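You operate a simulated robot arm through the tools that you are given. There is no shell and no other tool. Be economical: measure what you need, move in short steps, check, and stop when the job is done.

You run a simulated two-armed robot. Do the job below in one go: nothing can be reset, and whatever is moved stays where it is left.

Task
Take the blue dish on the island top and put it away on the upper snack shelf.

It is judged by the outcome, as a careful person would: the job done as asked, and still so three seconds after it is handed in. It fails if anything else is knocked over, pushed out of place, dropped, spilled or broken.

Robot
Two 7-joint arms with two-finger parallel grippers on one trunk, on a base that drives. Base frame: it is fixed to the floor where the robot stands at the start and does not move with it; the origin is under the middle of the robot, x ahead of it, y to its left, z up. Units: mm, degrees, N and s.
The left shoulder is at the start at [70, 163, 1145], the right one opposite. With the tool pointing down near the work surface each hand reaches from about 380 to 880 mm from the robot's upright axis, wherever it stands, measured 20 degrees to its own side. Places, roughly: upper snack shelf [-4300, -1700, 400]. Payload 3.43 kg a hand.
The TCP of each hand is the grasp point between the finger pads, 34 mm short of the fingertips. In the tool frame z runs along the fingers and y along their closing line. The gripper opens to 128 mm. The fingers are 24 mm wide and 12 mm thick; the gripper's body (48 by 130 mm) begins 96 mm behind the TCP.
Orientation is that of the tool frame in the base frame, as a unit quaternion [w, x, y, z]. With the fingers straight down and closing along the base's y, the tool's x points along the base's -x, its y along +y and its z along -z.

Tools
- The arms move only by the tool jog_arm. It takes "left_commands", "right_commands" or both (then of equal length, played together; a hand with none holds still); each is one flat list of numbers, 7 for each row, row after row: the shift along the tool's x, y, z in cm, then the turn, a rotation vector about the tool's x, y, z in degrees, then the finger opening in cm, from 0 to 12.8. In form: [x, y, z, ax, ay, az, grip, x, y, z, ax, ay, az, grip, ...]. A call has 1 to 8 rows; each row shifts and turns the commanded pose from where the row before left it, along the tool's axes as they then stand. Each row takes 0.2 s and may step no farther than 50 mm and 8.6 degrees from the row before; otherwise, or with a gripper value out of range, the whole call is refused. Where a pose cannot be reached the arm comes as near as it can. A force on the tool above 40 N (or 10 N above the force at the start of the call, whichever is more), or a blocked arm, ends the call early, and 0.2 s more pass. The fingers move at their own pace (about 153 mm/s each) and stop on an object; they squeeze with about 20 N. The grip force told is the motor's: it shows also when the fingers shut on nothing. Time passes only in rows, and 0.2 s behind the last, so rows that do not move let the fingers close. The reply holds the time, the measured pose of the TCP, the force on the tool along the base axes, the opening and the grip force, in the units named above and with some noise, with the torque about the TCP (base axes, N m) and any sound that the robot's microphone picked up.
- Cameras (640 x 400 px; columns grow to the right, rows downward): "scene" is now at [132.2, 40.5, 1392.5]; the picture's right is [0.38, -0.93, 0.00], its down [-0.40, -0.16, -0.90] and it looks along [0.84, 0.34, -0.43] (base axes); focal length 276 px, centre (320, 200). "left" rides on the left gripper at [76, 11, -160] in its tool frame; the picture's right is [-0.15, 0.99, 0.00], its down [-0.88, -0.13, -0.46] and it looks along [-0.45, -0.07, 0.89] (tool axes); focal length 234 px, centre (320, 200). "right" rides on the right gripper at [76, -11, -160] in its tool frame; the picture's right is [0.15, 0.99, 0.00], its down [-0.88, 0.13, -0.46] and it looks along [-0.45, 0.07, 0.89] (tool axes); focal length 234 px, centre (320, 200). There is no depth. A picture from a camera that has moved, and an enlarged one, comes with that camera's place and axes in the base frame and with its lens. The place of the scene camera against the robot may be out by one fixed shift of up to 12 mm in any direction.
- camera(camera): a new picture of that camera. The clock stands still meanwhile.
- raise_lower(by): slides the trunk up (or, below 0, down) by that many mm; the arms and the scene camera ride with it, the base frame stays. It gives what a move gives, with no picture.
- steer(legs): drives the robot by 1 to 6 legs, each [ahead, left, turn to the left] in mm, mm and degrees, along the robot's own axes; the way and the turn of a leg run together, so that a leg with both is an arc; at most 1500 mm and 180 degrees a leg. The arms and the cameras ride along, it lands a little off, and it stops where it bumps. It gives what a move gives.
- turn_head(pan, tilt): turns the head with the scene camera to pan (to the left, within 86 degrees either way) and tilt (down, from -29 to 69), counted from straight ahead of the robot. It gives what a move gives.
- enlarge(camera, box): a new picture of the part [left, top, right, bottom] of that camera's present view, enlarged. The clock stands still meanwhile.
- job_done(): hands the job in; it is judged then, once.

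Work in short steps. Places have to be worked out from the pictures, the camera data and where the tool is seen: move nearer, look again, correct. Check each grasp and each placing, and mend what went wrong. You have 120 turns and 88 pictures in all, those below and enlarged ones among them. Open the grippers and draw the arms clear of the work before you hand the job in, unless the task says otherwise; then end with one line.

The tools are called after "Request:" by a JSON object that holds its "method" and its "body". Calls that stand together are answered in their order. jog_arm: Moves the arms, as the interface text tells. Its arguments: {"type":"object","properties":{"left_commands":{"type":"array"},"right_commands":{"type":"array"}},"required":[]} The other tools are called the same way: raise_lower (by) slides the trunk up or down; steer (legs) drives the base; turn_head (pan, tilt) turns the head that bears the scene camera; camera (camera) takes a picture; enlarge (camera, box) takes an enlarged picture of a part of a camera's view; job_done () hands the job in.

At the start:

```text
time: 0.0
left_tcp_pos: [430.6, 292.4, 1214.3]
left_orientation: [0.0, 0.0, 1.0, 0.0]
left_contact_force: [-0.4, 0.3, 0.2]
left_wrist_torque: [0.0, 0.02, 0.0]
left_width: 127.9
left_gripper_force: 0.0
right_tcp_pos: [603.6, -68.0, 1169.3]
right_orientation: [0.0, 0.001, 1.0, 0.0]
right_contact_force: [-0.1, 0.0, -0.1]
right_wrist_torque: [0.01, -0.02, 0.0]
right_width: 128.0
right_gripper_force: 0.0
trunk travel left (down, up): [-625.0, 315.0]
robot x, y, heading: [0.6, 2.0, 0.1]
head pan, tilt: [22.0, 25.5]
```

scene: 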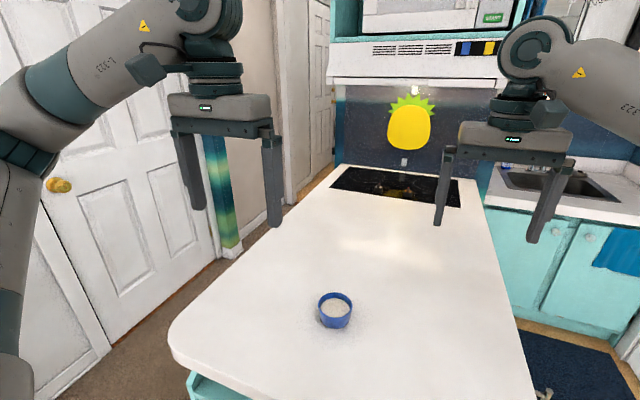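
right: 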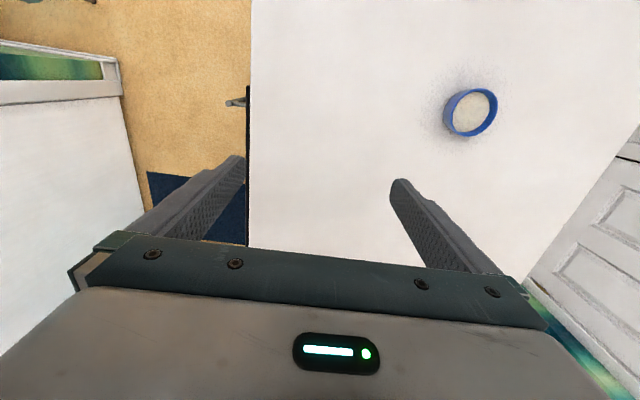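
left: 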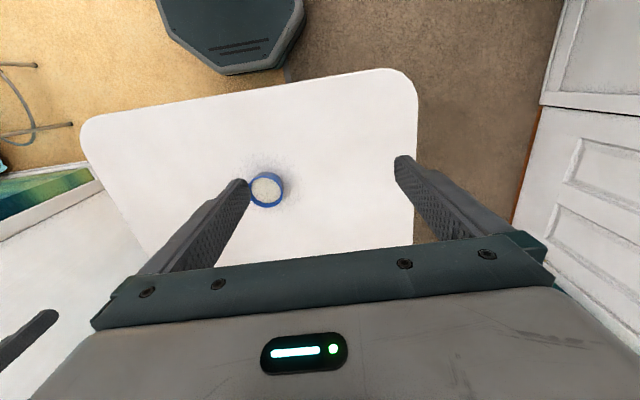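

The three views put the dish's rim at about [535, 166, 936], roughly 80 mm across and holding something. I'll look closer at it first, then look to both sides before choosing a grasp and a route.

Request:
{"method": "enlarge", "body": {"camera": "scene", "box": [270, 260, 400, 350]}}

Request:
{"method": "turn_head", "body": {"pan": -86, "tilt": 25}}

Request:
{"method": "camera", "body": {"camera": "scene"}}

Request:
{"method": "turn_head", "body": {"pan": 86, "tilt": 25}}

Request:
{"method": "camera", "body": {"camera": "scene"}}

```text
4.44 times, centred on (335, 305) of scene
camera zoom: at [132.2, 40.5, 1392.5], right [0.38, -0.93, 0.0], down [-0.4, -0.16, -0.9], along [0.84, 0.34, -0.43], focal length 1228 px, centre (253, -267)
```

zoom: 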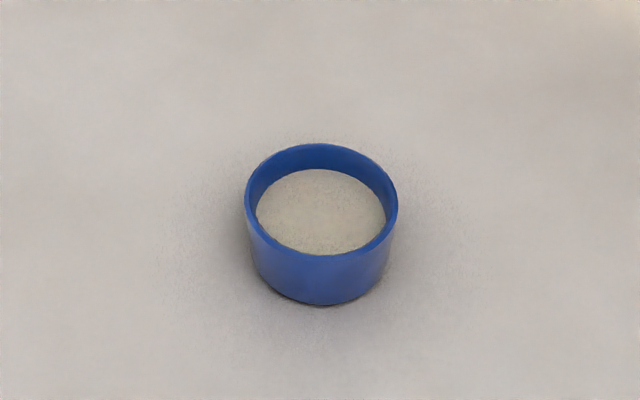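

```text
time: 1.9
left_tcp_pos: [432.2, 293.7, 1213.9]
left_orientation: [0.0, 0.0, 1.0, 0.001]
left_contact_force: [0.6, 0.7, 0.0]
left_wrist_torque: [-0.02, -0.01, -0.02]
left_width: 128.1
left_gripper_force: 0.2
right_tcp_pos: [606.0, -69.5, 1170.3]
right_orientation: [0.0, 0.0, 1.0, 0.0]
right_contact_force: [-0.3, 0.7, 0.2]
right_wrist_torque: [0.03, 0.0, -0.01]
right_width: 128.1
right_gripper_force: 0.1
trunk travel left (down, up): [-625.0, 315.0]
robot x, y, heading: [1.0, -0.9, -0.2]
head pan, tilt: [-85.9, 25.0]
```

```text
83 pictures are left
camera scene: at [53.5, -85.9, 1393.4], right [-1.0, -0.07, 0.0], down [-0.03, 0.42, -0.91], along [0.06, -0.9, -0.42], focal length 276 px, centre (320, 200)
```

scene: 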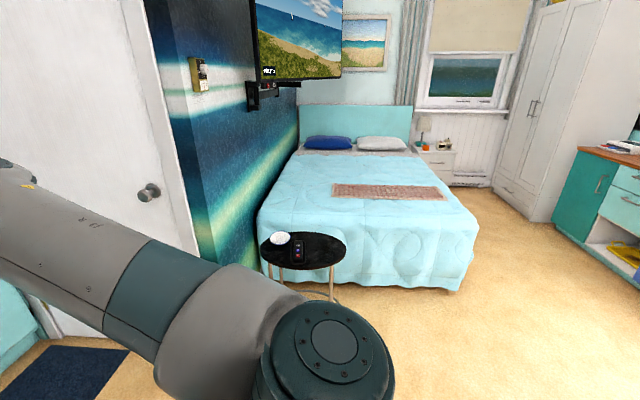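

```text
time: 4.5
left_tcp_pos: [431.3, 294.0, 1214.8]
left_orientation: [0.0, 0.0, 1.0, 0.0]
left_contact_force: [-0.4, 0.1, 0.1]
left_wrist_torque: [-0.01, 0.01, -0.01]
left_width: 128.1
left_gripper_force: 0.2
right_tcp_pos: [604.5, -69.3, 1169.6]
right_orientation: [0.0, -0.001, 1.0, -0.001]
right_contact_force: [0.1, 0.0, 0.2]
right_wrist_torque: [-0.02, 0.01, 0.01]
right_width: 128.2
right_gripper_force: 0.1
trunk travel left (down, up): [-625.0, 315.0]
robot x, y, heading: [1.5, -3.3, 0.2]
head pan, tilt: [85.9, 25.0]
```

```text
82 pictures are left
camera scene: at [53.5, 97.9, 1393.4], right [1.0, -0.07, 0.0], down [-0.03, -0.42, -0.91], along [0.06, 0.9, -0.42], focal length 276 px, centre (320, 200)
```

scene: 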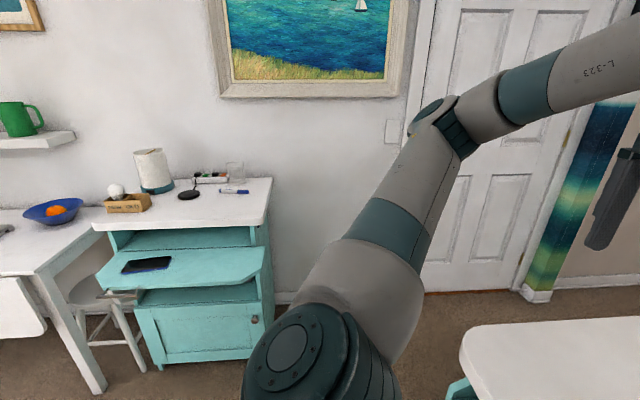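

The dish is about 72 mm wide and 36 mm tall, filled to near the rim, so it has to stay level. The shelf is behind me, so I'll turn right (the space looks clear) and see how it must be approached.

Request:
{"method": "steer", "body": {"legs": [[0, 0, -75]]}}

Request:
{"method": "turn_head", "body": {"pan": -84, "tilt": 15}}

Request:
{"method": "camera", "body": {"camera": "scene"}}

```text
time: 8.1
left_tcp_pos: [392.1, -343.9, 1214.7]
left_orientation: [0.0, 0.611, 0.792, 0.0]
left_contact_force: [0.4, 0.1, -0.3]
left_wrist_torque: [-0.03, -0.02, 0.0]
left_width: 127.9
left_gripper_force: 0.0
right_tcp_pos: [86.4, -602.2, 1169.9]
right_orientation: [-0.001, 0.611, 0.792, -0.001]
right_contact_force: [-0.3, 0.1, 0.5]
right_wrist_torque: [0.0, -0.01, 0.02]
right_width: 128.1
right_gripper_force: 0.0
trunk travel left (down, up): [-625.0, 315.0]
robot x, y, heading: [2.1, 0.4, -75.4]
head pan, tilt: [85.9, 25.0]
```

```text
time: 10.7
left_tcp_pos: [392.1, -342.9, 1214.5]
left_orientation: [0.0, 0.611, 0.792, 0.0]
left_contact_force: [-1.1, -0.1, -0.8]
left_wrist_torque: [-0.01, 0.05, -0.02]
left_width: 128.1
left_gripper_force: 0.1
right_tcp_pos: [86.6, -602.6, 1170.4]
right_orientation: [0.0, 0.612, 0.791, 0.0]
right_contact_force: [0.1, 0.2, -0.2]
right_wrist_torque: [0.0, -0.01, 0.03]
right_width: 127.9
right_gripper_force: 0.0
trunk travel left (down, up): [-625.0, 315.0]
robot x, y, heading: [-0.7, -1.9, -75.3]
head pan, tilt: [-84.0, 15.0]
```

```text
81 pictures are left
camera scene: at [-78.0, -75.7, 1409.6], right [-0.35, 0.94, 0.0], down [0.24, 0.09, -0.97], along [-0.9, -0.34, -0.26], focal length 276 px, centre (320, 200)
```

scene: 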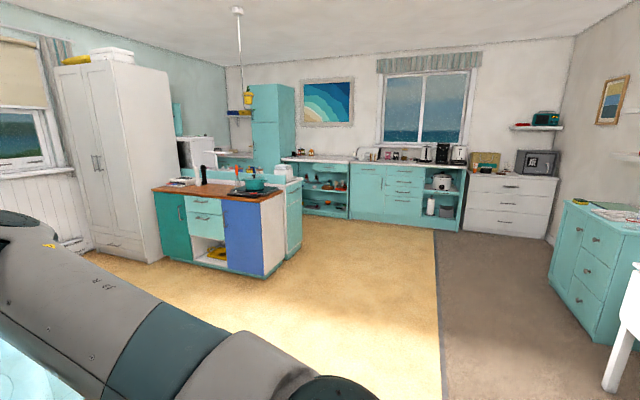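

The target projects onto the open shelf unit near (318, 189), under a countertop. I'll zoom in there.

Request:
{"method": "enlarge", "body": {"camera": "scene", "box": [264, 140, 376, 230]}}

```text
4.44 times, centred on (320, 185) of scene
camera zoom: at [-78.0, -75.7, 1409.6], right [-0.35, 0.94, 0.0], down [0.24, 0.09, -0.97], along [-0.9, -0.34, -0.26], focal length 1228 px, centre (320, 267)
```

zoom: 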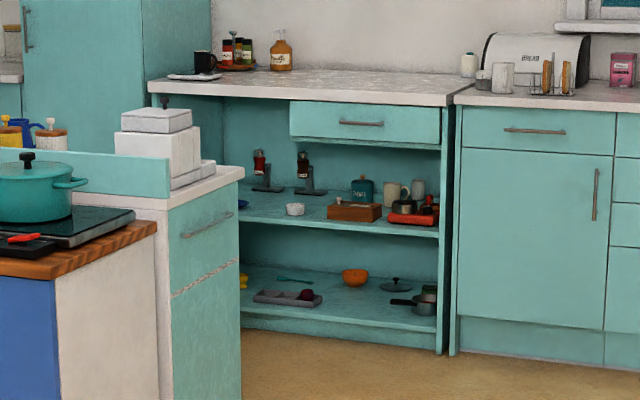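

The upper shelf is at z≈400, about 420 mm below the countertop and open at the front at x≈-4040, with free space in front of the items. That calls for a grasp tilted about 45° from vertical, fingers on the dish's sides. I'll turn back to the island, back off 100 mm and look.

Request:
{"method": "steer", "body": {"legs": [[0, 0, 75.3], [-100, 0, 0]]}}

Request:
{"method": "turn_head", "body": {"pan": 10, "tilt": 40}}

Request:
{"method": "camera", "body": {"camera": "scene"}}

```text
time: 15.2
left_tcp_pos: [323.3, 303.2, 1214.3]
left_orientation: [0.0, -0.016, 1.0, 0.0]
left_contact_force: [0.1, -0.1, -0.1]
left_wrist_torque: [0.0, -0.01, 0.0]
left_width: 128.2
left_gripper_force: 0.0
right_tcp_pos: [509.5, -52.1, 1170.0]
right_orientation: [0.0, -0.015, 1.0, 0.0]
right_contact_force: [0.5, 0.4, -0.4]
right_wrist_torque: [-0.02, -0.02, -0.04]
right_width: 127.8
right_gripper_force: 0.1
trunk travel left (down, up): [-625.0, 315.0]
robot x, y, heading: [-98.5, -4.6, 1.5]
head pan, tilt: [-84.0, 15.0]
```

```text
time: 16.8
left_tcp_pos: [323.8, 303.0, 1214.3]
left_orientation: [0.0, -0.016, 1.0, 0.0]
left_contact_force: [-0.2, -0.1, 0.2]
left_wrist_torque: [0.02, 0.02, -0.01]
left_width: 128.2
left_gripper_force: 0.1
right_tcp_pos: [509.7, -52.3, 1170.8]
right_orientation: [0.0, -0.015, 1.0, 0.0]
right_contact_force: [0.3, 0.4, 0.8]
right_wrist_torque: [0.01, -0.02, -0.01]
right_width: 128.2
right_gripper_force: 0.0
trunk travel left (down, up): [-625.0, 315.0]
robot x, y, heading: [-97.2, -3.5, 1.7]
head pan, tilt: [10.0, 40.0]
```

```text
79 pictures are left
camera scene: at [32.2, 21.9, 1370.1], right [0.2, -0.98, 0.0], down [-0.63, -0.13, -0.77], along [0.75, 0.16, -0.64], focal length 276 px, centre (320, 200)
```

scene: 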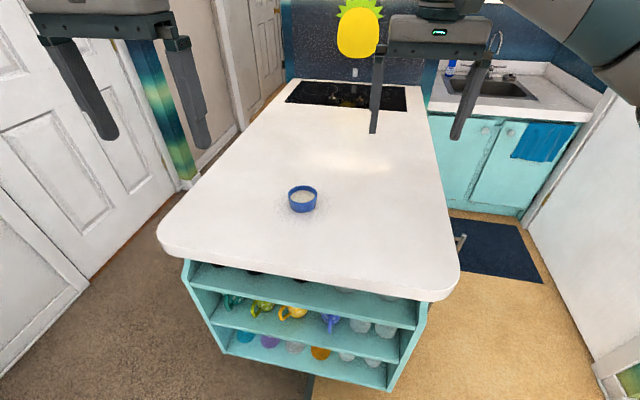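

Dish and hands look as expected. I'll move the left hand forward and right over the table at its present height and begin tilting it.

Request:
{"method": "jog_arm", "body": {"left_commands": [-3.5, -3.2, 0, 0, 0, 0, 12.8, -3.5, -3.2, 0, 0, 0, 0, 12.8, -3.5, -3.2, 0, 0, 0, 0, 12.8, -3.0, -3.2, 0, 0, 0, 0, 12.8, 0, 0, 0, 0, -8, 0, 12.8, 0, 0, 0, 0, -8, 0, 12.8, 0, 0, 0, 0, -8, 0, 12.8, 0, 0, 0, 0, -8, 0, 12.8]}}

Request:
{"method": "camera", "body": {"camera": "left"}}

```text
time: 18.6
left_tcp_pos: [463.3, 179.6, 1216.5]
left_orientation: [0.277, -0.016, 0.961, 0.004]
left_contact_force: [-0.4, -0.3, -0.2]
left_wrist_torque: [-0.04, -0.02, 0.02]
left_width: 128.1
left_gripper_force: 0.0
right_tcp_pos: [508.8, -51.6, 1170.2]
right_orientation: [0.0, -0.015, 1.0, 0.001]
right_contact_force: [-0.8, 0.0, 1.0]
right_wrist_torque: [-0.01, -0.04, 0.0]
right_width: 127.9
right_gripper_force: 0.1
trunk travel left (down, up): [-625.0, 315.0]
robot x, y, heading: [-95.5, -4.2, 1.7]
head pan, tilt: [10.0, 40.0]
```

```text
78 pictures are left
camera left: at [312.9, 186.9, 1311.1], right [0.09, 0.99, 0.08], down [0.51, -0.11, 0.85], along [0.86, -0.04, -0.51], focal length 234 px, centre (320, 200)
```

left: 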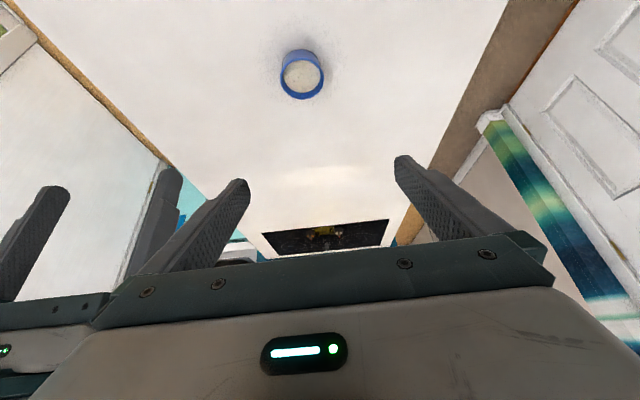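

The dish rim centre now comes out at about (540, 165), matching. I'll tilt to 50° and descend to a pre-grasp point about 120 mm short of the dish, moving the right hand out of the way.

Request:
{"method": "jog_arm", "body": {"left_commands": [0, 0, 0, 0, -6, 0, 12.8, 0, 0, 0, 0, -6, 0, 12.8, 0, 0, 0, 0, -6, 0, 12.8, 3.42, -0.3, 2.2, 0, 0, 0, 12.8, 3.42, -0.3, 2.2, 0, 0, 0, 12.8, 3.42, -0.3, 2.2, 0, 0, 0, 12.8, 3.42, -0.3, 2.2, 0, 0, 0, 12.8, 3.42, -0.3, 2.2, 0, 0, 0, 12.8], "right_commands": [0, -2, 0, 0, 0, 0, 12.8, 0, -2, 0, 0, 0, 0, 12.8, 0, -2, 0, 0, 0, 0, 12.8, 0, -2, 0, 0, 0, 0, 12.8, 0, -2, 0, 0, 0, 0, 12.8, 0, -2, 0, 0, 0, 0, 12.8, 0, -2, 0, 0, 0, 0, 12.8, 0, -2, 0, 0, 0, 0, 12.8]}}

Request:
{"method": "camera", "body": {"camera": "left"}}

Request:
{"method": "camera", "body": {"camera": "scene"}}

```text
time: 20.4
left_tcp_pos: [446.5, 161.4, 1011.3]
left_orientation: [0.421, -0.015, 0.907, 0.007]
left_contact_force: [0.4, 0.1, 0.9]
left_wrist_torque: [0.01, -0.01, 0.02]
left_width: 128.2
left_gripper_force: 0.0
left hand out of reach, approached as far as the arm can: row 8
right_tcp_pos: [515.2, -215.8, 1171.4]
right_orientation: [-0.001, -0.015, 1.0, 0.001]
right_contact_force: [-0.2, -0.4, -0.1]
right_wrist_torque: [0.04, 0.01, -0.01]
right_width: 127.9
right_gripper_force: 0.1
trunk travel left (down, up): [-625.0, 315.0]
robot x, y, heading: [-96.8, -6.3, 1.5]
head pan, tilt: [10.0, 40.0]
```

```text
77 pictures are left
camera left: at [275.0, 166.9, 1056.4], right [0.06, 0.99, 0.11], down [0.22, -0.12, 0.97], along [0.97, -0.04, -0.23], focal length 234 px, centre (320, 200)
```

left: 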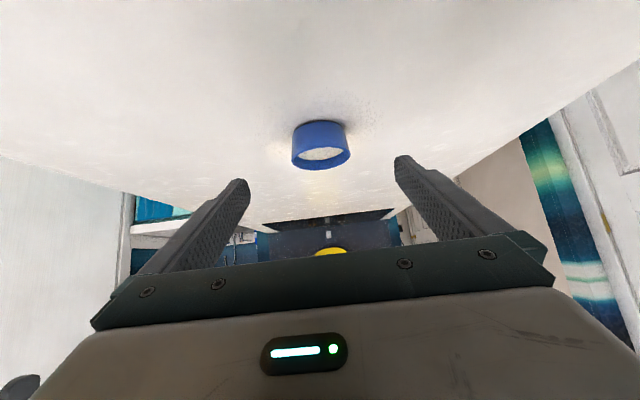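

```text
76 pictures are left
camera scene: at [33.0, 20.9, 1370.0], right [0.2, -0.98, 0.0], down [-0.63, -0.13, -0.77], along [0.75, 0.16, -0.64], focal length 276 px, centre (320, 200)
```

scene: 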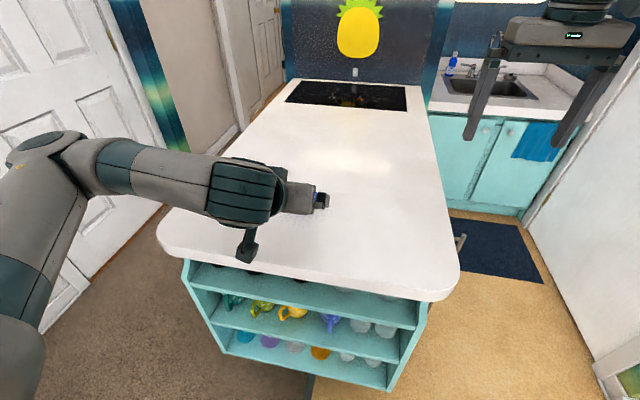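

Triangulating puts the rim at (539, 164, 941) and the tabletop at about 906. The hand is aligned, so I'll advance 70 mm along the fingers and check.

Request:
{"method": "jog_arm", "body": {"left_commands": [0, 0, 2.4, 0, 0, 0, 12.8, 0, 0, 2.4, 0, 0, 0, 12.8, 0, 0, 2.2, 0, 0, 0, 12.8]}}

Request:
{"method": "camera", "body": {"camera": "left"}}

Request:
{"method": "camera", "body": {"camera": "scene"}}

```text
time: 21.2
left_tcp_pos: [498.6, 163.8, 968.2]
left_orientation: [0.422, -0.013, 0.906, 0.005]
left_contact_force: [0.4, -0.9, 0.3]
left_wrist_torque: [0.02, 0.03, 0.01]
left_width: 128.0
left_gripper_force: 0.1
right_tcp_pos: [515.4, -213.3, 1170.8]
right_orientation: [-0.001, -0.015, 1.0, 0.0]
right_contact_force: [-0.3, 0.1, -0.1]
right_wrist_torque: [0.02, 0.01, 0.0]
right_width: 128.3
right_gripper_force: 0.1
trunk travel left (down, up): [-625.0, 315.0]
robot x, y, heading: [-95.8, -1.6, 1.6]
head pan, tilt: [10.0, 40.0]
```

```text
75 pictures are left
camera left: at [326.8, 168.9, 1012.5], right [0.06, 0.99, 0.11], down [0.22, -0.12, 0.97], along [0.97, -0.04, -0.23], focal length 234 px, centre (320, 200)
```

left: 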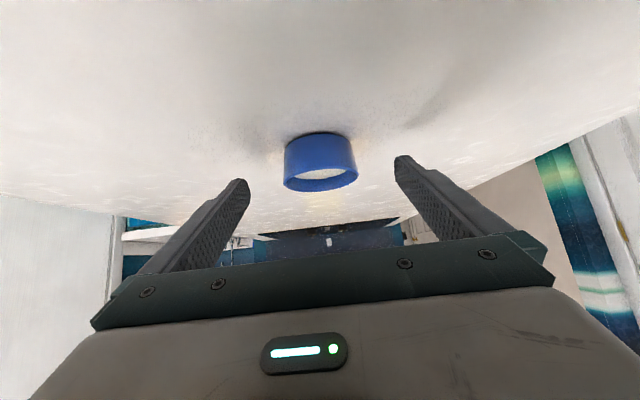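

```text
74 pictures are left
camera scene: at [32.7, 22.1, 1370.0], right [0.2, -0.98, 0.0], down [-0.63, -0.13, -0.77], along [0.75, 0.16, -0.64], focal length 276 px, centre (320, 200)
```

scene: 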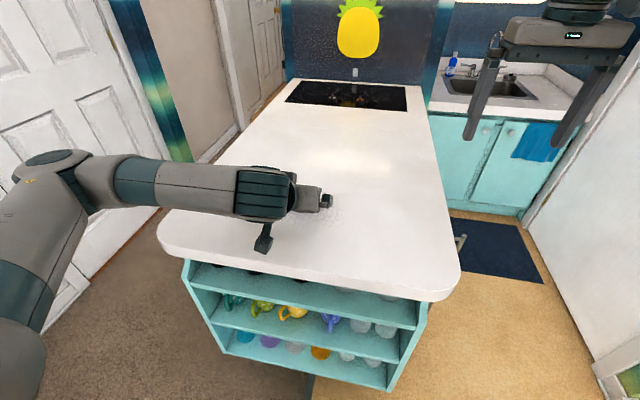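

The readings agree: rim at z≈942, table between 906 and 912. I'll advance the remaining 38 mm, keeping the fingertips a little above the table.

Request:
{"method": "jog_arm", "body": {"left_commands": [-0.15, 0, 1.9, 0, 0, 0, 12.8, -0.15, 0, 1.9, 0, 0, 0, 12.8]}}

Request:
{"method": "camera", "body": {"camera": "left"}}

Request:
{"method": "enlarge", "body": {"camera": "scene", "box": [240, 150, 400, 260]}}

```text
time: 21.8
left_tcp_pos: [529.0, 165.1, 945.5]
left_orientation: [0.422, -0.014, 0.906, 0.006]
left_contact_force: [-0.5, -0.3, 0.3]
left_wrist_torque: [0.03, 0.02, 0.01]
left_width: 128.1
left_gripper_force: 0.0
right_tcp_pos: [515.5, -214.0, 1170.7]
right_orientation: [0.0, -0.015, 1.0, 0.0]
right_contact_force: [0.2, -0.1, -0.4]
right_wrist_torque: [-0.04, 0.02, 0.01]
right_width: 127.6
right_gripper_force: 0.0
trunk travel left (down, up): [-625.0, 315.0]
robot x, y, heading: [-95.6, -4.4, 1.5]
head pan, tilt: [10.0, 40.0]
```

```text
73 pictures are left
camera left: at [358.3, 170.5, 990.8], right [0.06, 0.99, 0.11], down [0.22, -0.12, 0.97], along [0.97, -0.04, -0.23], focal length 234 px, centre (320, 200)
```

left: 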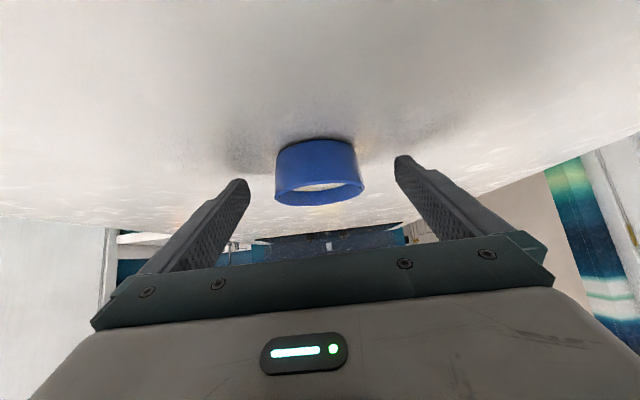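

```text
3.64 times, centred on (320, 205) of scene
camera zoom: at [32.7, 22.0, 1370.0], right [0.2, -0.98, 0.0], down [-0.63, -0.13, -0.77], along [0.75, 0.16, -0.64], focal length 1004 px, centre (320, 182)
```

zoom: 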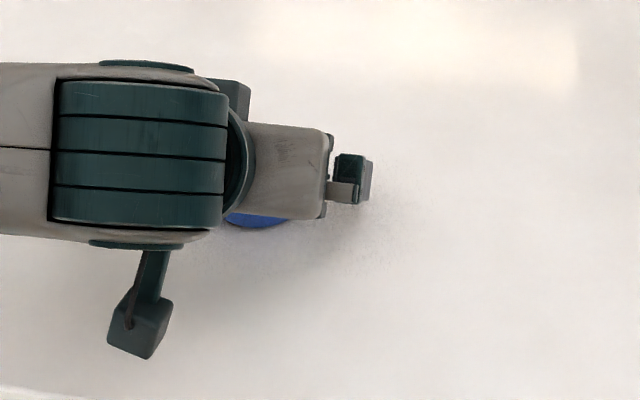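

The dish sits about 12 mm beyond the TCP and centred between the fingers. I'll close gently in steps.

Request:
{"method": "jog_arm", "body": {"left_commands": [0, 0, 0, 0, 0, 0, 10, 0, 0, 0, 0, 0, 0, 8.6, 0, 0, 0, 0, 0, 0, 7.8, 0, 0, 0, 0, 0, 0, 7.2, 0, 0, 0, 0, 0, 0, 6.6, 0, 0, 0, 0, 0, 0, 5, 0, 0, 0, 0, 0, 0, 5]}}

Request:
{"method": "camera", "body": {"camera": "left"}}

```text
time: 23.4
left_tcp_pos: [529.5, 164.9, 945.3]
left_orientation: [0.423, -0.013, 0.906, 0.005]
left_contact_force: [0.9, 0.9, 0.0]
left_wrist_torque: [0.0, -0.04, -0.01]
left_width: 70.3
left_gripper_force: 19.8
right_tcp_pos: [514.8, -213.6, 1170.5]
right_orientation: [0.0, -0.015, 1.0, 0.001]
right_contact_force: [-0.2, -0.1, 0.1]
right_wrist_torque: [0.0, 0.02, 0.0]
right_width: 127.8
right_gripper_force: 0.1
trunk travel left (down, up): [-625.0, 315.0]
robot x, y, heading: [-102.0, -0.7, 1.6]
head pan, tilt: [10.0, 40.0]
```

```text
71 pictures are left
camera left: at [358.0, 170.4, 991.2], right [0.06, 0.99, 0.11], down [0.22, -0.12, 0.97], along [0.97, -0.04, -0.23], focal length 234 px, centre (320, 200)
```

left: 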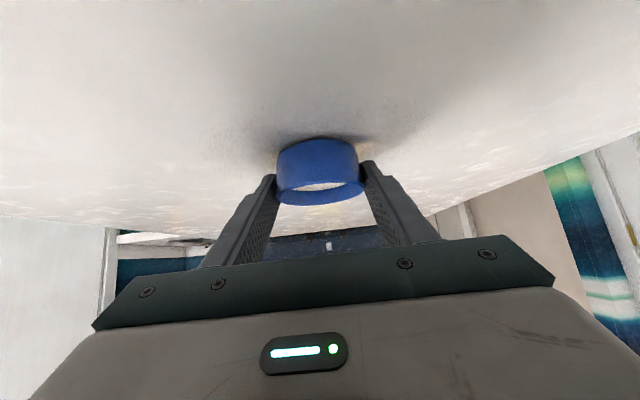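

Grip is 70.3 mm at 20 N on the dish. I'll lift 30 mm straight up and check.

Request:
{"method": "jog_arm", "body": {"left_commands": [-0.38, 0, -0.32, 0, 0, 0, 5, -0.38, 0, -0.32, 0, 0, 0, 5, -0.77, 0, -0.64, 0, 0, 0, 5, -0.77, 0, -0.64, 0, 0, 0, 5, 0, 0, 0, 0, 0, 0, 5]}}

Request:
{"method": "camera", "body": {"camera": "left"}}

```text
time: 24.6
left_tcp_pos: [530.4, 163.2, 977.9]
left_orientation: [0.423, -0.014, 0.906, 0.006]
left_contact_force: [-0.1, 0.2, 0.1]
left_wrist_torque: [0.01, 0.05, 0.02]
left_width: 50.1
left_gripper_force: 0.0
right_tcp_pos: [514.8, -212.2, 1172.1]
right_orientation: [-0.001, -0.014, 1.0, 0.0]
right_contact_force: [0.7, -0.1, -0.5]
right_wrist_torque: [0.01, 0.01, 0.01]
right_width: 127.8
right_gripper_force: 0.0
trunk travel left (down, up): [-625.0, 315.0]
robot x, y, heading: [-98.3, -1.5, 2.0]
head pan, tilt: [10.0, 40.0]
```

```text
70 pictures are left
camera left: at [359.4, 168.9, 1021.6], right [0.06, 0.99, 0.11], down [0.22, -0.12, 0.97], along [0.97, -0.04, -0.23], focal length 234 px, centre (320, 200)
```

left: 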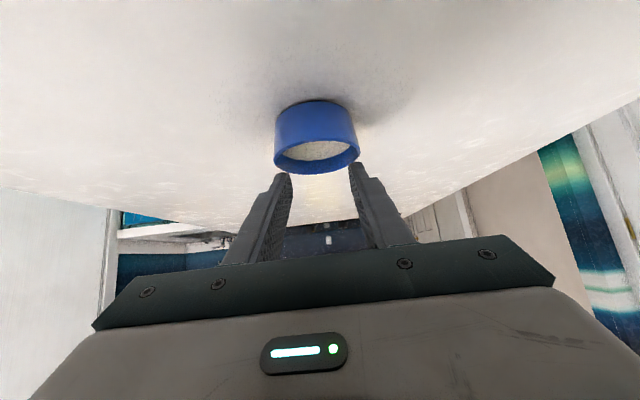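

The fingers slipped off: the width is 50 mm with no force, and the dish is still standing at (538, 164). The walls taper slightly, so only the rim was held. I'll open and go back in lower, feeling for the table.

Request:
{"method": "jog_arm", "body": {"left_commands": [0, 0, 0, 0, 0, 0, 12.8, 0, 0, 0, 0, 0, 0, 12.8, 0.77, 0, 0.64, 0, 0, 0, 12.8, 0.77, 0, 0.64, 0, 0, 0, 12.8, 0.77, 0, 0.64, 0, 0, 0, 12.8, 0.31, 0, 0.26, 0, 0, 0, 12.8, 0.15, 0, 0.13, 0, 0, 0, 12.8, 0, 0, 0, 0, 0, 0, 12.8]}}

Request:
{"method": "enlarge", "body": {"camera": "left", "box": [200, 100, 440, 250]}}

```text
time: 26.4
left_tcp_pos: [531.4, 164.3, 940.7]
left_orientation: [0.422, -0.014, 0.906, 0.005]
left_contact_force: [-0.4, -0.2, 1.9]
left_wrist_torque: [0.13, 0.01, -0.01]
left_width: 127.7
left_gripper_force: 0.0
right_tcp_pos: [513.4, -214.4, 1170.5]
right_orientation: [0.0, -0.015, 1.0, 0.0]
right_contact_force: [0.5, -0.9, 0.6]
right_wrist_torque: [0.03, -0.02, -0.03]
right_width: 128.1
right_gripper_force: 0.1
trunk travel left (down, up): [-625.0, 315.0]
robot x, y, heading: [-93.5, -3.2, 1.6]
head pan, tilt: [10.0, 40.0]
```

```text
2.67 times, centred on (320, 175) of left
camera zoom: at [359.7, 169.9, 985.9], right [0.06, 0.99, 0.11], down [0.22, -0.12, 0.97], along [0.97, -0.04, -0.23], focal length 624 px, centre (320, 267)
```

zoom: 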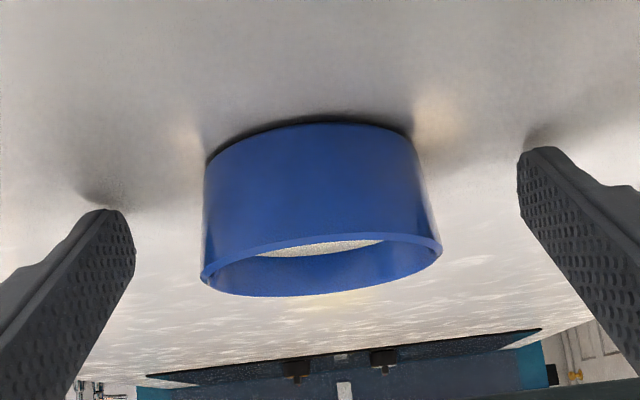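

One fingertip just touches the table (1.9 N), so the table is at about 909. I'll raise 1.5 mm, close, and lift in tiny steps watching the forces to see whether it holds.

Request:
{"method": "jog_arm", "body": {"left_commands": [-0.12, 0, -0.1, 0, 0, 0, 12.8, 0, 0, 0, 0, 0, 0, 9, 0, 0, 0, 0, 0, 0, 7.8, 0, 0, 0, 0, 0, 0, 7.2, 0, 0, 0, 0, 0, 0, 6.6, 0, 0, 0, 0, 0, 0, 0, 0, 0, 0, 0, 0, 0, 0, 0, 0, 0, 0, 0, 0, 0]}}

Request:
{"method": "jog_arm", "body": {"left_commands": [-0.12, 0, -0.1, 0, 0, 0, 0, -0.12, 0, -0.1, 0, 0, 0, 0, 0, 0, 0, 0, 0, 0, 0]}}

Request:
{"method": "enlarge", "body": {"camera": "left", "box": [200, 100, 440, 250]}}

```text
time: 28.2
left_tcp_pos: [531.1, 164.9, 942.4]
left_orientation: [0.423, -0.014, 0.906, 0.006]
left_contact_force: [0.4, 0.6, 0.3]
left_wrist_torque: [0.02, 0.02, 0.0]
left_width: 69.2
left_gripper_force: 20.2
right_tcp_pos: [516.2, -214.1, 1171.1]
right_orientation: [0.0, -0.015, 1.0, 0.0]
right_contact_force: [-0.7, -0.2, -0.2]
right_wrist_torque: [0.0, 0.01, 0.01]
right_width: 127.9
right_gripper_force: 0.1
trunk travel left (down, up): [-625.0, 315.0]
robot x, y, heading: [-96.9, -4.5, 1.8]
head pan, tilt: [10.0, 40.0]
```

```text
time: 29.0
left_tcp_pos: [530.2, 163.9, 943.3]
left_orientation: [0.422, -0.014, 0.906, 0.005]
left_contact_force: [0.4, 1.0, -1.5]
left_wrist_torque: [0.02, 0.0, -0.03]
left_width: 69.5
left_gripper_force: 19.8
right_tcp_pos: [514.6, -214.5, 1170.9]
right_orientation: [0.0, -0.015, 1.0, 0.0]
right_contact_force: [0.1, 0.7, 0.2]
right_wrist_torque: [0.01, 0.02, 0.02]
right_width: 128.0
right_gripper_force: 0.3
trunk travel left (down, up): [-625.0, 315.0]
robot x, y, heading: [-98.0, -5.5, 1.7]
head pan, tilt: [10.0, 40.0]
```

```text
2.67 times, centred on (320, 175) of left
camera zoom: at [359.7, 170.2, 989.9], right [0.06, 0.99, 0.11], down [0.22, -0.12, 0.97], along [0.97, -0.04, -0.23], focal length 624 px, centre (320, 267)
```

zoom: 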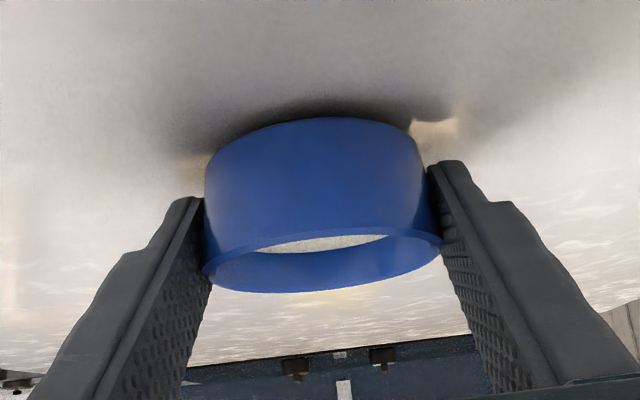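

Force shows −1.5 N downward, perhaps the dish's weight (≈150 g). I'll continue slowly another 6 mm and compare the dish against the fingers.

Request:
{"method": "jog_arm", "body": {"left_commands": [-0.12, 0, -0.1, 0, 0, 0, 0, -0.12, 0, -0.1, 0, 0, 0, 0, -0.12, 0, -0.1, 0, 0, 0, 0, -0.12, 0, -0.1, 0, 0, 0, 0, 0, 0, 0, 0, 0, 0, 0]}}

Request:
{"method": "enlarge", "body": {"camera": "left", "box": [200, 100, 440, 250]}}

```text
time: 30.2
left_tcp_pos: [531.3, 165.1, 951.0]
left_orientation: [0.423, -0.014, 0.906, 0.006]
left_contact_force: [0.2, -0.1, -0.5]
left_wrist_torque: [-0.02, 0.02, 0.01]
left_width: 69.2
left_gripper_force: 19.8
right_tcp_pos: [515.5, -214.1, 1171.5]
right_orientation: [-0.001, -0.014, 1.0, 0.0]
right_contact_force: [-0.1, 1.0, 0.1]
right_wrist_torque: [0.01, 0.04, 0.02]
right_width: 127.7
right_gripper_force: 0.1
trunk travel left (down, up): [-625.0, 315.0]
robot x, y, heading: [-96.7, -2.0, 1.9]
head pan, tilt: [10.0, 40.0]
```

```text
2.67 times, centred on (320, 175) of left
camera zoom: at [359.8, 169.8, 996.2], right [0.06, 0.99, 0.11], down [0.22, -0.12, 0.97], along [0.97, -0.04, -0.23], focal length 624 px, centre (320, 267)
```

zoom: 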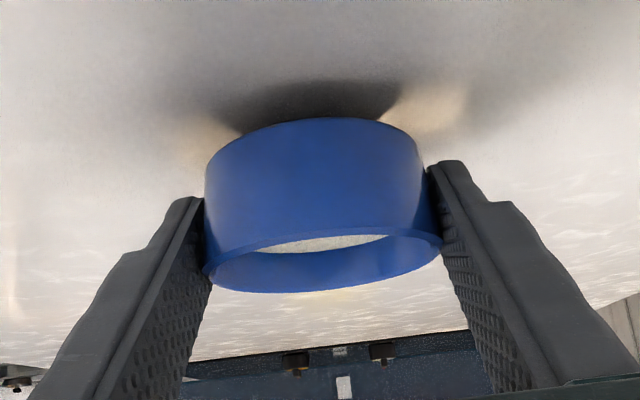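

The dish is lifted cleanly, with its shadow separated and its position in the fingers unchanged. The earlier slip was from gripping too high or moving too fast. As a safe test of the hold while driving, I'll back up 100 mm while only 8 mm above the table.

Request:
{"method": "steer", "body": {"legs": [[-100, 0, 0]]}}

Request:
{"method": "enlarge", "body": {"camera": "left", "box": [200, 100, 440, 250]}}

```text
time: 31.4
left_tcp_pos: [429.6, 161.4, 951.5]
left_orientation: [0.422, -0.014, 0.906, 0.006]
left_contact_force: [-0.3, 0.8, -1.1]
left_wrist_torque: [-0.01, 0.01, 0.0]
left_width: 69.2
left_gripper_force: 19.9
right_tcp_pos: [412.4, -215.8, 1171.0]
right_orientation: [0.0, -0.016, 1.0, 0.0]
right_contact_force: [-1.7, 0.2, 0.2]
right_wrist_torque: [-0.02, -0.02, 0.0]
right_width: 128.1
right_gripper_force: 0.1
trunk travel left (down, up): [-625.0, 315.0]
robot x, y, heading: [-199.1, -10.4, 1.9]
head pan, tilt: [10.0, 40.0]
```

```text
2.67 times, centred on (320, 175) of left
camera zoom: at [257.6, 167.2, 996.2], right [0.06, 0.99, 0.11], down [0.22, -0.12, 0.97], along [0.97, -0.04, -0.23], focal length 624 px, centre (320, 267)
```

zoom: 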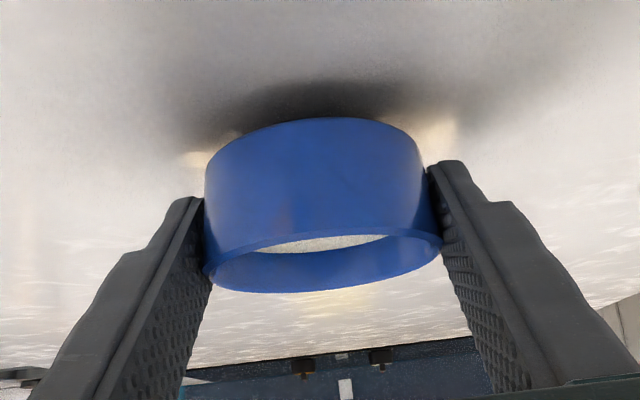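

The hold survived the drive. I'll back away from the island, turn around to the right, and look ahead.

Request:
{"method": "steer", "body": {"legs": [[-400, 0, 0], [0, 0, -90], [0, 0, -91]]}}

Request:
{"method": "turn_head", "body": {"pan": 0, "tilt": 22}}

Request:
{"method": "camera", "body": {"camera": "scene"}}

Request:
{"method": "enlarge", "body": {"camera": "left", "box": [200, 100, 440, 250]}}

```text
time: 41.6
left_tcp_pos: [-1227.9, -174.8, 950.4]
left_orientation: [0.001, 0.906, 0.005, -0.423]
left_contact_force: [-0.4, -1.2, -0.1]
left_wrist_torque: [-0.02, -0.04, 0.01]
left_width: 68.6
left_gripper_force: 20.1
right_tcp_pos: [-1204.3, 203.3, 1171.1]
right_orientation: [0.0, 1.0, 0.004, 0.0]
right_contact_force: [-0.5, -0.2, 0.5]
right_wrist_torque: [0.03, 0.0, 0.0]
right_width: 128.2
right_gripper_force: 0.0
trunk travel left (down, up): [-625.0, 315.0]
robot x, y, heading: [-596.8, -21.9, -179.7]
head pan, tilt: [10.0, 40.0]
```

```text
time: 42.4
left_tcp_pos: [-1227.8, -174.5, 952.2]
left_orientation: [0.002, 0.906, 0.005, -0.423]
left_contact_force: [-0.9, 0.3, -0.4]
left_wrist_torque: [0.02, -0.02, 0.02]
left_width: 68.6
left_gripper_force: 20.4
right_tcp_pos: [-1203.9, 203.4, 1169.7]
right_orientation: [0.0, 1.0, 0.005, 0.0]
right_contact_force: [0.1, -0.3, -1.0]
right_wrist_torque: [0.0, -0.05, 0.02]
right_width: 128.1
right_gripper_force: 0.1
trunk travel left (down, up): [-625.0, 315.0]
robot x, y, heading: [-595.6, -16.2, -179.5]
head pan, tilt: [0.0, 22.0]
```

```text
65 pictures are left
camera scene: at [-742.6, -15.1, 1398.1], right [-0.01, 1.0, 0.0], down [0.38, 0.0, -0.93], along [-0.93, -0.01, -0.38], focal length 276 px, centre (320, 200)
```

scene: 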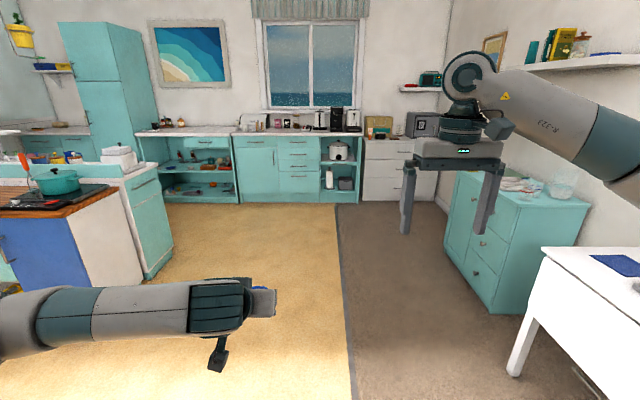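

```text
2.67 times, centred on (320, 175) of left
camera zoom: at [-1057.2, -183.2, 996.1], right [-0.08, -0.99, 0.11], down [-0.22, 0.13, 0.97], along [-0.97, 0.06, -0.23], focal length 624 px, centre (320, 267)
```

zoom: 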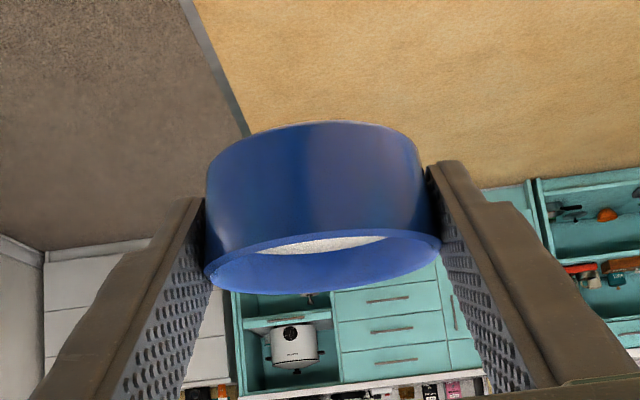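

The dish is still secure and level. The shelf front is at x≈-4040 between y≈-2100 and -1116, and the nearer wood-topped island ends at about (-3100, -1480). I'll drive ahead down the clear middle and look at the shelf.

Request:
{"method": "steer", "body": {"legs": [[1000, 0, 0], [1000, 0, 0]]}}

Request:
{"method": "turn_head", "body": {"pan": 42, "tilt": 25}}

Request:
{"method": "camera", "body": {"camera": "scene"}}

Request:
{"method": "camera", "body": {"camera": "left"}}

```text
time: 52.4
left_tcp_pos: [-3240.6, -208.1, 950.6]
left_orientation: [0.003, 0.906, 0.008, -0.422]
left_contact_force: [-0.1, 0.4, -0.6]
left_wrist_torque: [-0.03, -0.04, 0.02]
left_width: 68.4
left_gripper_force: 20.3
right_tcp_pos: [-3219.0, 168.0, 1170.1]
right_orientation: [-0.001, 1.0, 0.009, 0.0]
right_contact_force: [-0.5, 0.8, 0.0]
right_wrist_torque: [0.02, -0.01, 0.03]
right_width: 128.0
right_gripper_force: 0.0
trunk travel left (down, up): [-625.0, 315.0]
robot x, y, heading: [-2609.2, -50.7, -179.3]
head pan, tilt: [0.0, 22.0]
```

```text
time: 53.5
left_tcp_pos: [-3240.2, -209.3, 951.5]
left_orientation: [0.003, 0.906, 0.008, -0.423]
left_contact_force: [0.4, 0.6, -1.1]
left_wrist_torque: [-0.01, 0.0, -0.02]
left_width: 68.1
left_gripper_force: 20.4
right_tcp_pos: [-3218.8, 168.1, 1170.2]
right_orientation: [0.0, 1.0, 0.008, 0.0]
right_contact_force: [-0.7, 0.1, -0.1]
right_wrist_torque: [-0.02, 0.01, 0.02]
right_width: 128.0
right_gripper_force: 0.1
trunk travel left (down, up): [-625.0, 315.0]
robot x, y, heading: [-2607.9, -49.4, -178.8]
head pan, tilt: [42.0, 25.0]
```

```text
63 pictures are left
camera scene: at [-2730.1, -108.2, 1393.3], right [-0.68, 0.73, 0.0], down [0.31, 0.29, -0.91], along [-0.66, -0.62, -0.42], focal length 276 px, centre (320, 200)
```

scene: 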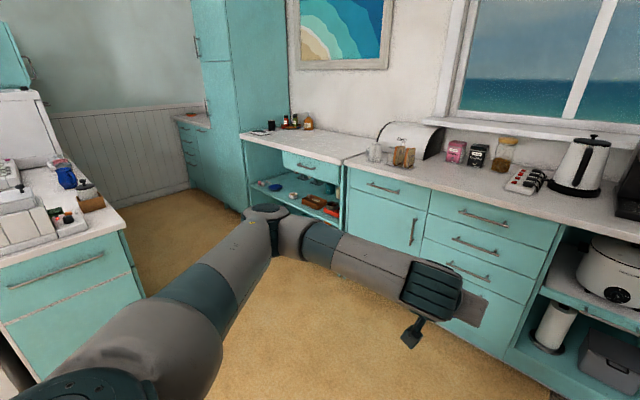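

```text
62 pictures are left
camera left: at [-3068.9, -217.4, 996.1], right [-0.08, -0.99, 0.11], down [-0.22, 0.13, 0.97], along [-0.97, 0.05, -0.23], focal length 234 px, centre (320, 200)
```

left: 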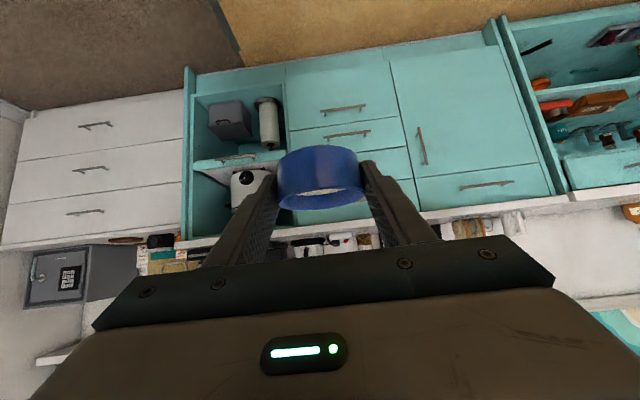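

The way in front of the shelf is clear. I'll drive ahead 400, slide left 900, and look at the shelf and the hold.

Request:
{"method": "steer", "body": {"legs": [[400, 0, 0], [0, 900, 0]]}}

Request:
{"method": "turn_head", "body": {"pan": 30, "tilt": 42}}

Request:
{"method": "camera", "body": {"camera": "scene"}}

Request:
{"method": "enlarge", "body": {"camera": "left", "box": [200, 100, 440, 250]}}

```text
time: 60.3
left_tcp_pos: [-3627.3, -1105.4, 950.3]
left_orientation: [0.002, 0.906, 0.005, -0.422]
left_contact_force: [0.3, -0.3, -2.2]
left_wrist_torque: [0.02, -0.02, 0.03]
left_width: 68.1
left_gripper_force: 19.7
right_tcp_pos: [-3602.0, -726.8, 1169.3]
right_orientation: [0.0, 1.0, 0.005, 0.0]
right_contact_force: [0.2, 0.2, 0.0]
right_wrist_torque: [0.02, -0.02, 0.02]
right_width: 128.1
right_gripper_force: 0.2
trunk travel left (down, up): [-625.0, 315.0]
robot x, y, heading: [-2993.4, -949.4, -179.5]
head pan, tilt: [42.0, 25.0]
```

```text
time: 61.1
left_tcp_pos: [-3626.3, -1104.0, 950.2]
left_orientation: [0.002, 0.906, 0.005, -0.422]
left_contact_force: [-0.8, 0.6, -1.5]
left_wrist_torque: [0.03, -0.02, 0.03]
left_width: 68.1
left_gripper_force: 19.7
right_tcp_pos: [-3602.6, -727.1, 1170.3]
right_orientation: [0.0, 1.0, 0.006, 0.0]
right_contact_force: [-0.4, -0.7, 0.5]
right_wrist_torque: [-0.01, -0.02, 0.01]
right_width: 128.0
right_gripper_force: 0.1
trunk travel left (down, up): [-625.0, 315.0]
robot x, y, heading: [-2992.4, -950.8, -179.5]
head pan, tilt: [30.0, 42.0]
```

```text
61 pictures are left
camera scene: at [-3119.8, -987.2, 1367.1], right [-0.51, 0.86, 0.0], down [0.58, 0.34, -0.74], along [-0.64, -0.38, -0.67], focal length 276 px, centre (320, 200)
```

scene: 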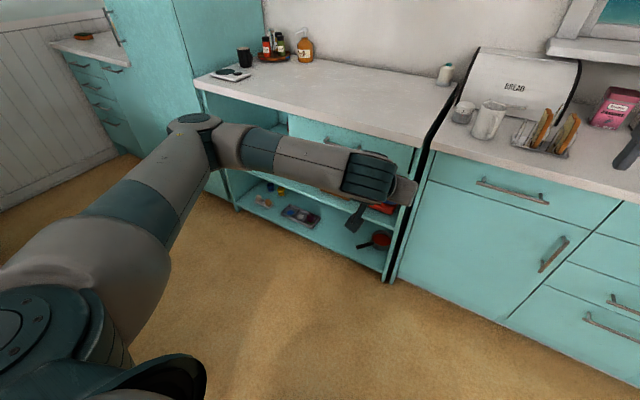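

```text
2.67 times, centred on (320, 175) of left
camera zoom: at [-3455.3, -1113.6, 996.1], right [-0.08, -0.99, 0.11], down [-0.22, 0.13, 0.97], along [-0.97, 0.06, -0.23], focal length 624 px, centre (320, 267)
```

zoom: 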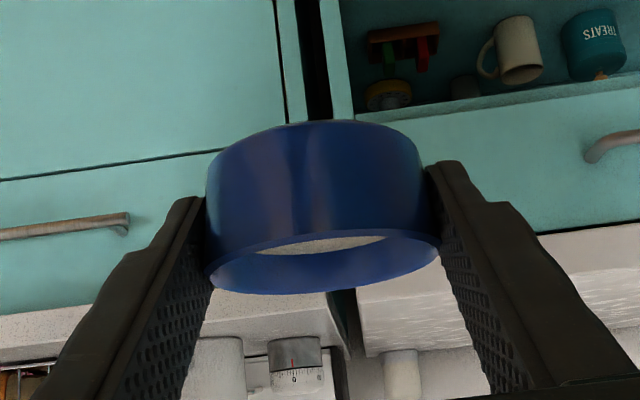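

The dish hasn't moved in the fingers. I'll lower the trunk by 400 mm here in free space and look into the shelf.

Request:
{"method": "raise_lower", "body": {"by": -400}}

Request:
{"method": "turn_head", "body": {"pan": 24, "tilt": 28}}

Request:
{"method": "camera", "body": {"camera": "scene"}}

Request:
{"method": "camera", "body": {"camera": "left"}}

Request:
{"method": "camera", "body": {"camera": "right"}}

```text
time: 64.9
left_tcp_pos: [-3626.6, -1103.8, 550.5]
left_orientation: [0.002, 0.906, 0.005, -0.423]
left_contact_force: [0.2, 0.1, -0.8]
left_wrist_torque: [-0.01, 0.01, -0.01]
left_width: 67.9
left_gripper_force: 20.3
right_tcp_pos: [-3602.6, -727.4, 772.0]
right_orientation: [0.0, 1.0, 0.006, 0.001]
right_contact_force: [0.0, 0.7, -0.3]
right_wrist_torque: [-0.01, 0.0, 0.02]
right_width: 128.0
right_gripper_force: 0.0
trunk travel left (down, up): [-225.0, 715.0]
robot x, y, heading: [-2995.0, -948.3, -179.0]
head pan, tilt: [30.0, 42.0]
```

```text
time: 65.7
left_tcp_pos: [-3626.7, -1105.3, 551.0]
left_orientation: [0.002, 0.906, 0.006, -0.422]
left_contact_force: [0.4, -0.3, -1.3]
left_wrist_torque: [0.02, 0.02, -0.01]
left_width: 68.0
left_gripper_force: 19.7
right_tcp_pos: [-3601.6, -726.7, 770.3]
right_orientation: [0.0, 1.0, 0.005, 0.0]
right_contact_force: [0.5, 0.0, 0.7]
right_wrist_torque: [0.03, 0.02, -0.01]
right_width: 127.8
right_gripper_force: 0.0
trunk travel left (down, up): [-225.0, 715.0]
robot x, y, heading: [-2991.0, -950.0, -179.4]
head pan, tilt: [24.0, 28.0]
```

```text
59 pictures are left
camera scene: at [-3130.6, -982.7, 988.5], right [-0.42, 0.91, 0.0], down [0.43, 0.2, -0.88], along [-0.8, -0.37, -0.47], focal length 276 px, centre (320, 200)
```

scene: 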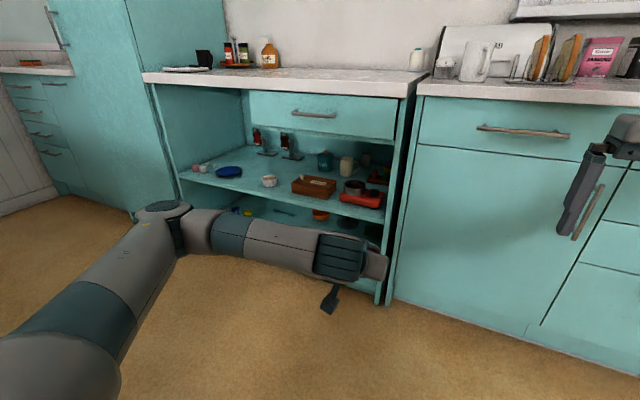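

```text
58 pictures are left
camera left: at [-3455.1, -1113.8, 596.1], right [-0.08, -0.99, 0.11], down [-0.22, 0.13, 0.97], along [-0.97, 0.06, -0.23], focal length 234 px, centre (320, 200)
```

left: 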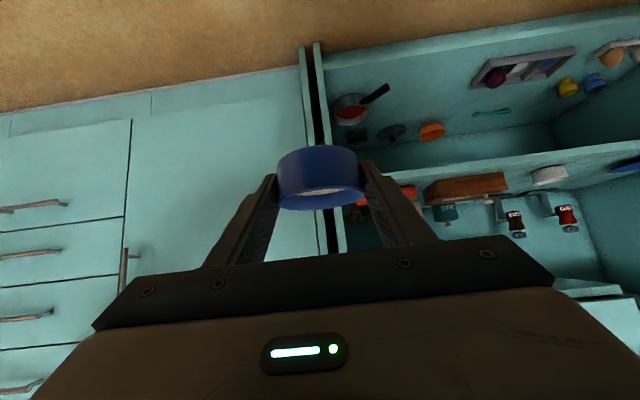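

```text
57 pictures are left
camera right: at [-3526.1, -714.9, 929.3], right [0.16, -0.99, 0.0], down [-0.88, -0.14, 0.46], along [-0.45, -0.07, -0.89], focal length 234 px, centre (320, 200)
```

right: 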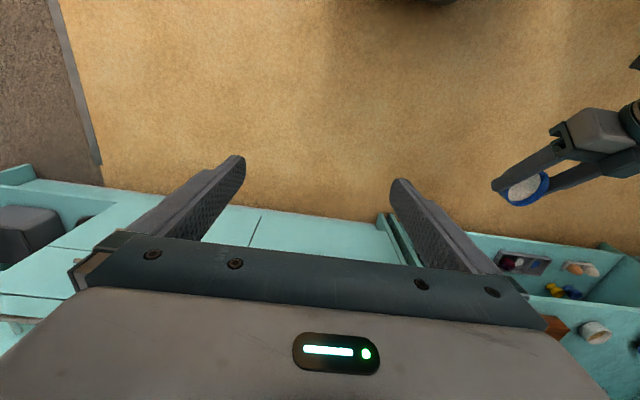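

Now I can see the shelf's contents. I'll zoom in to pick a free spot.

Request:
{"method": "enlarge", "body": {"camera": "scene", "box": [140, 60, 420, 235]}}

```text
2.29 times, centred on (280, 148) of scene
camera zoom: at [-3130.6, -982.7, 988.5], right [-0.42, 0.91, 0.0], down [0.43, 0.2, -0.88], along [-0.8, -0.37, -0.47], focal length 631 px, centre (411, 320)
```

zoom: 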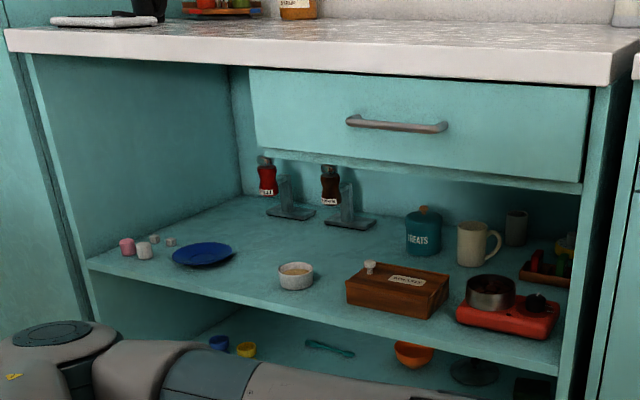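

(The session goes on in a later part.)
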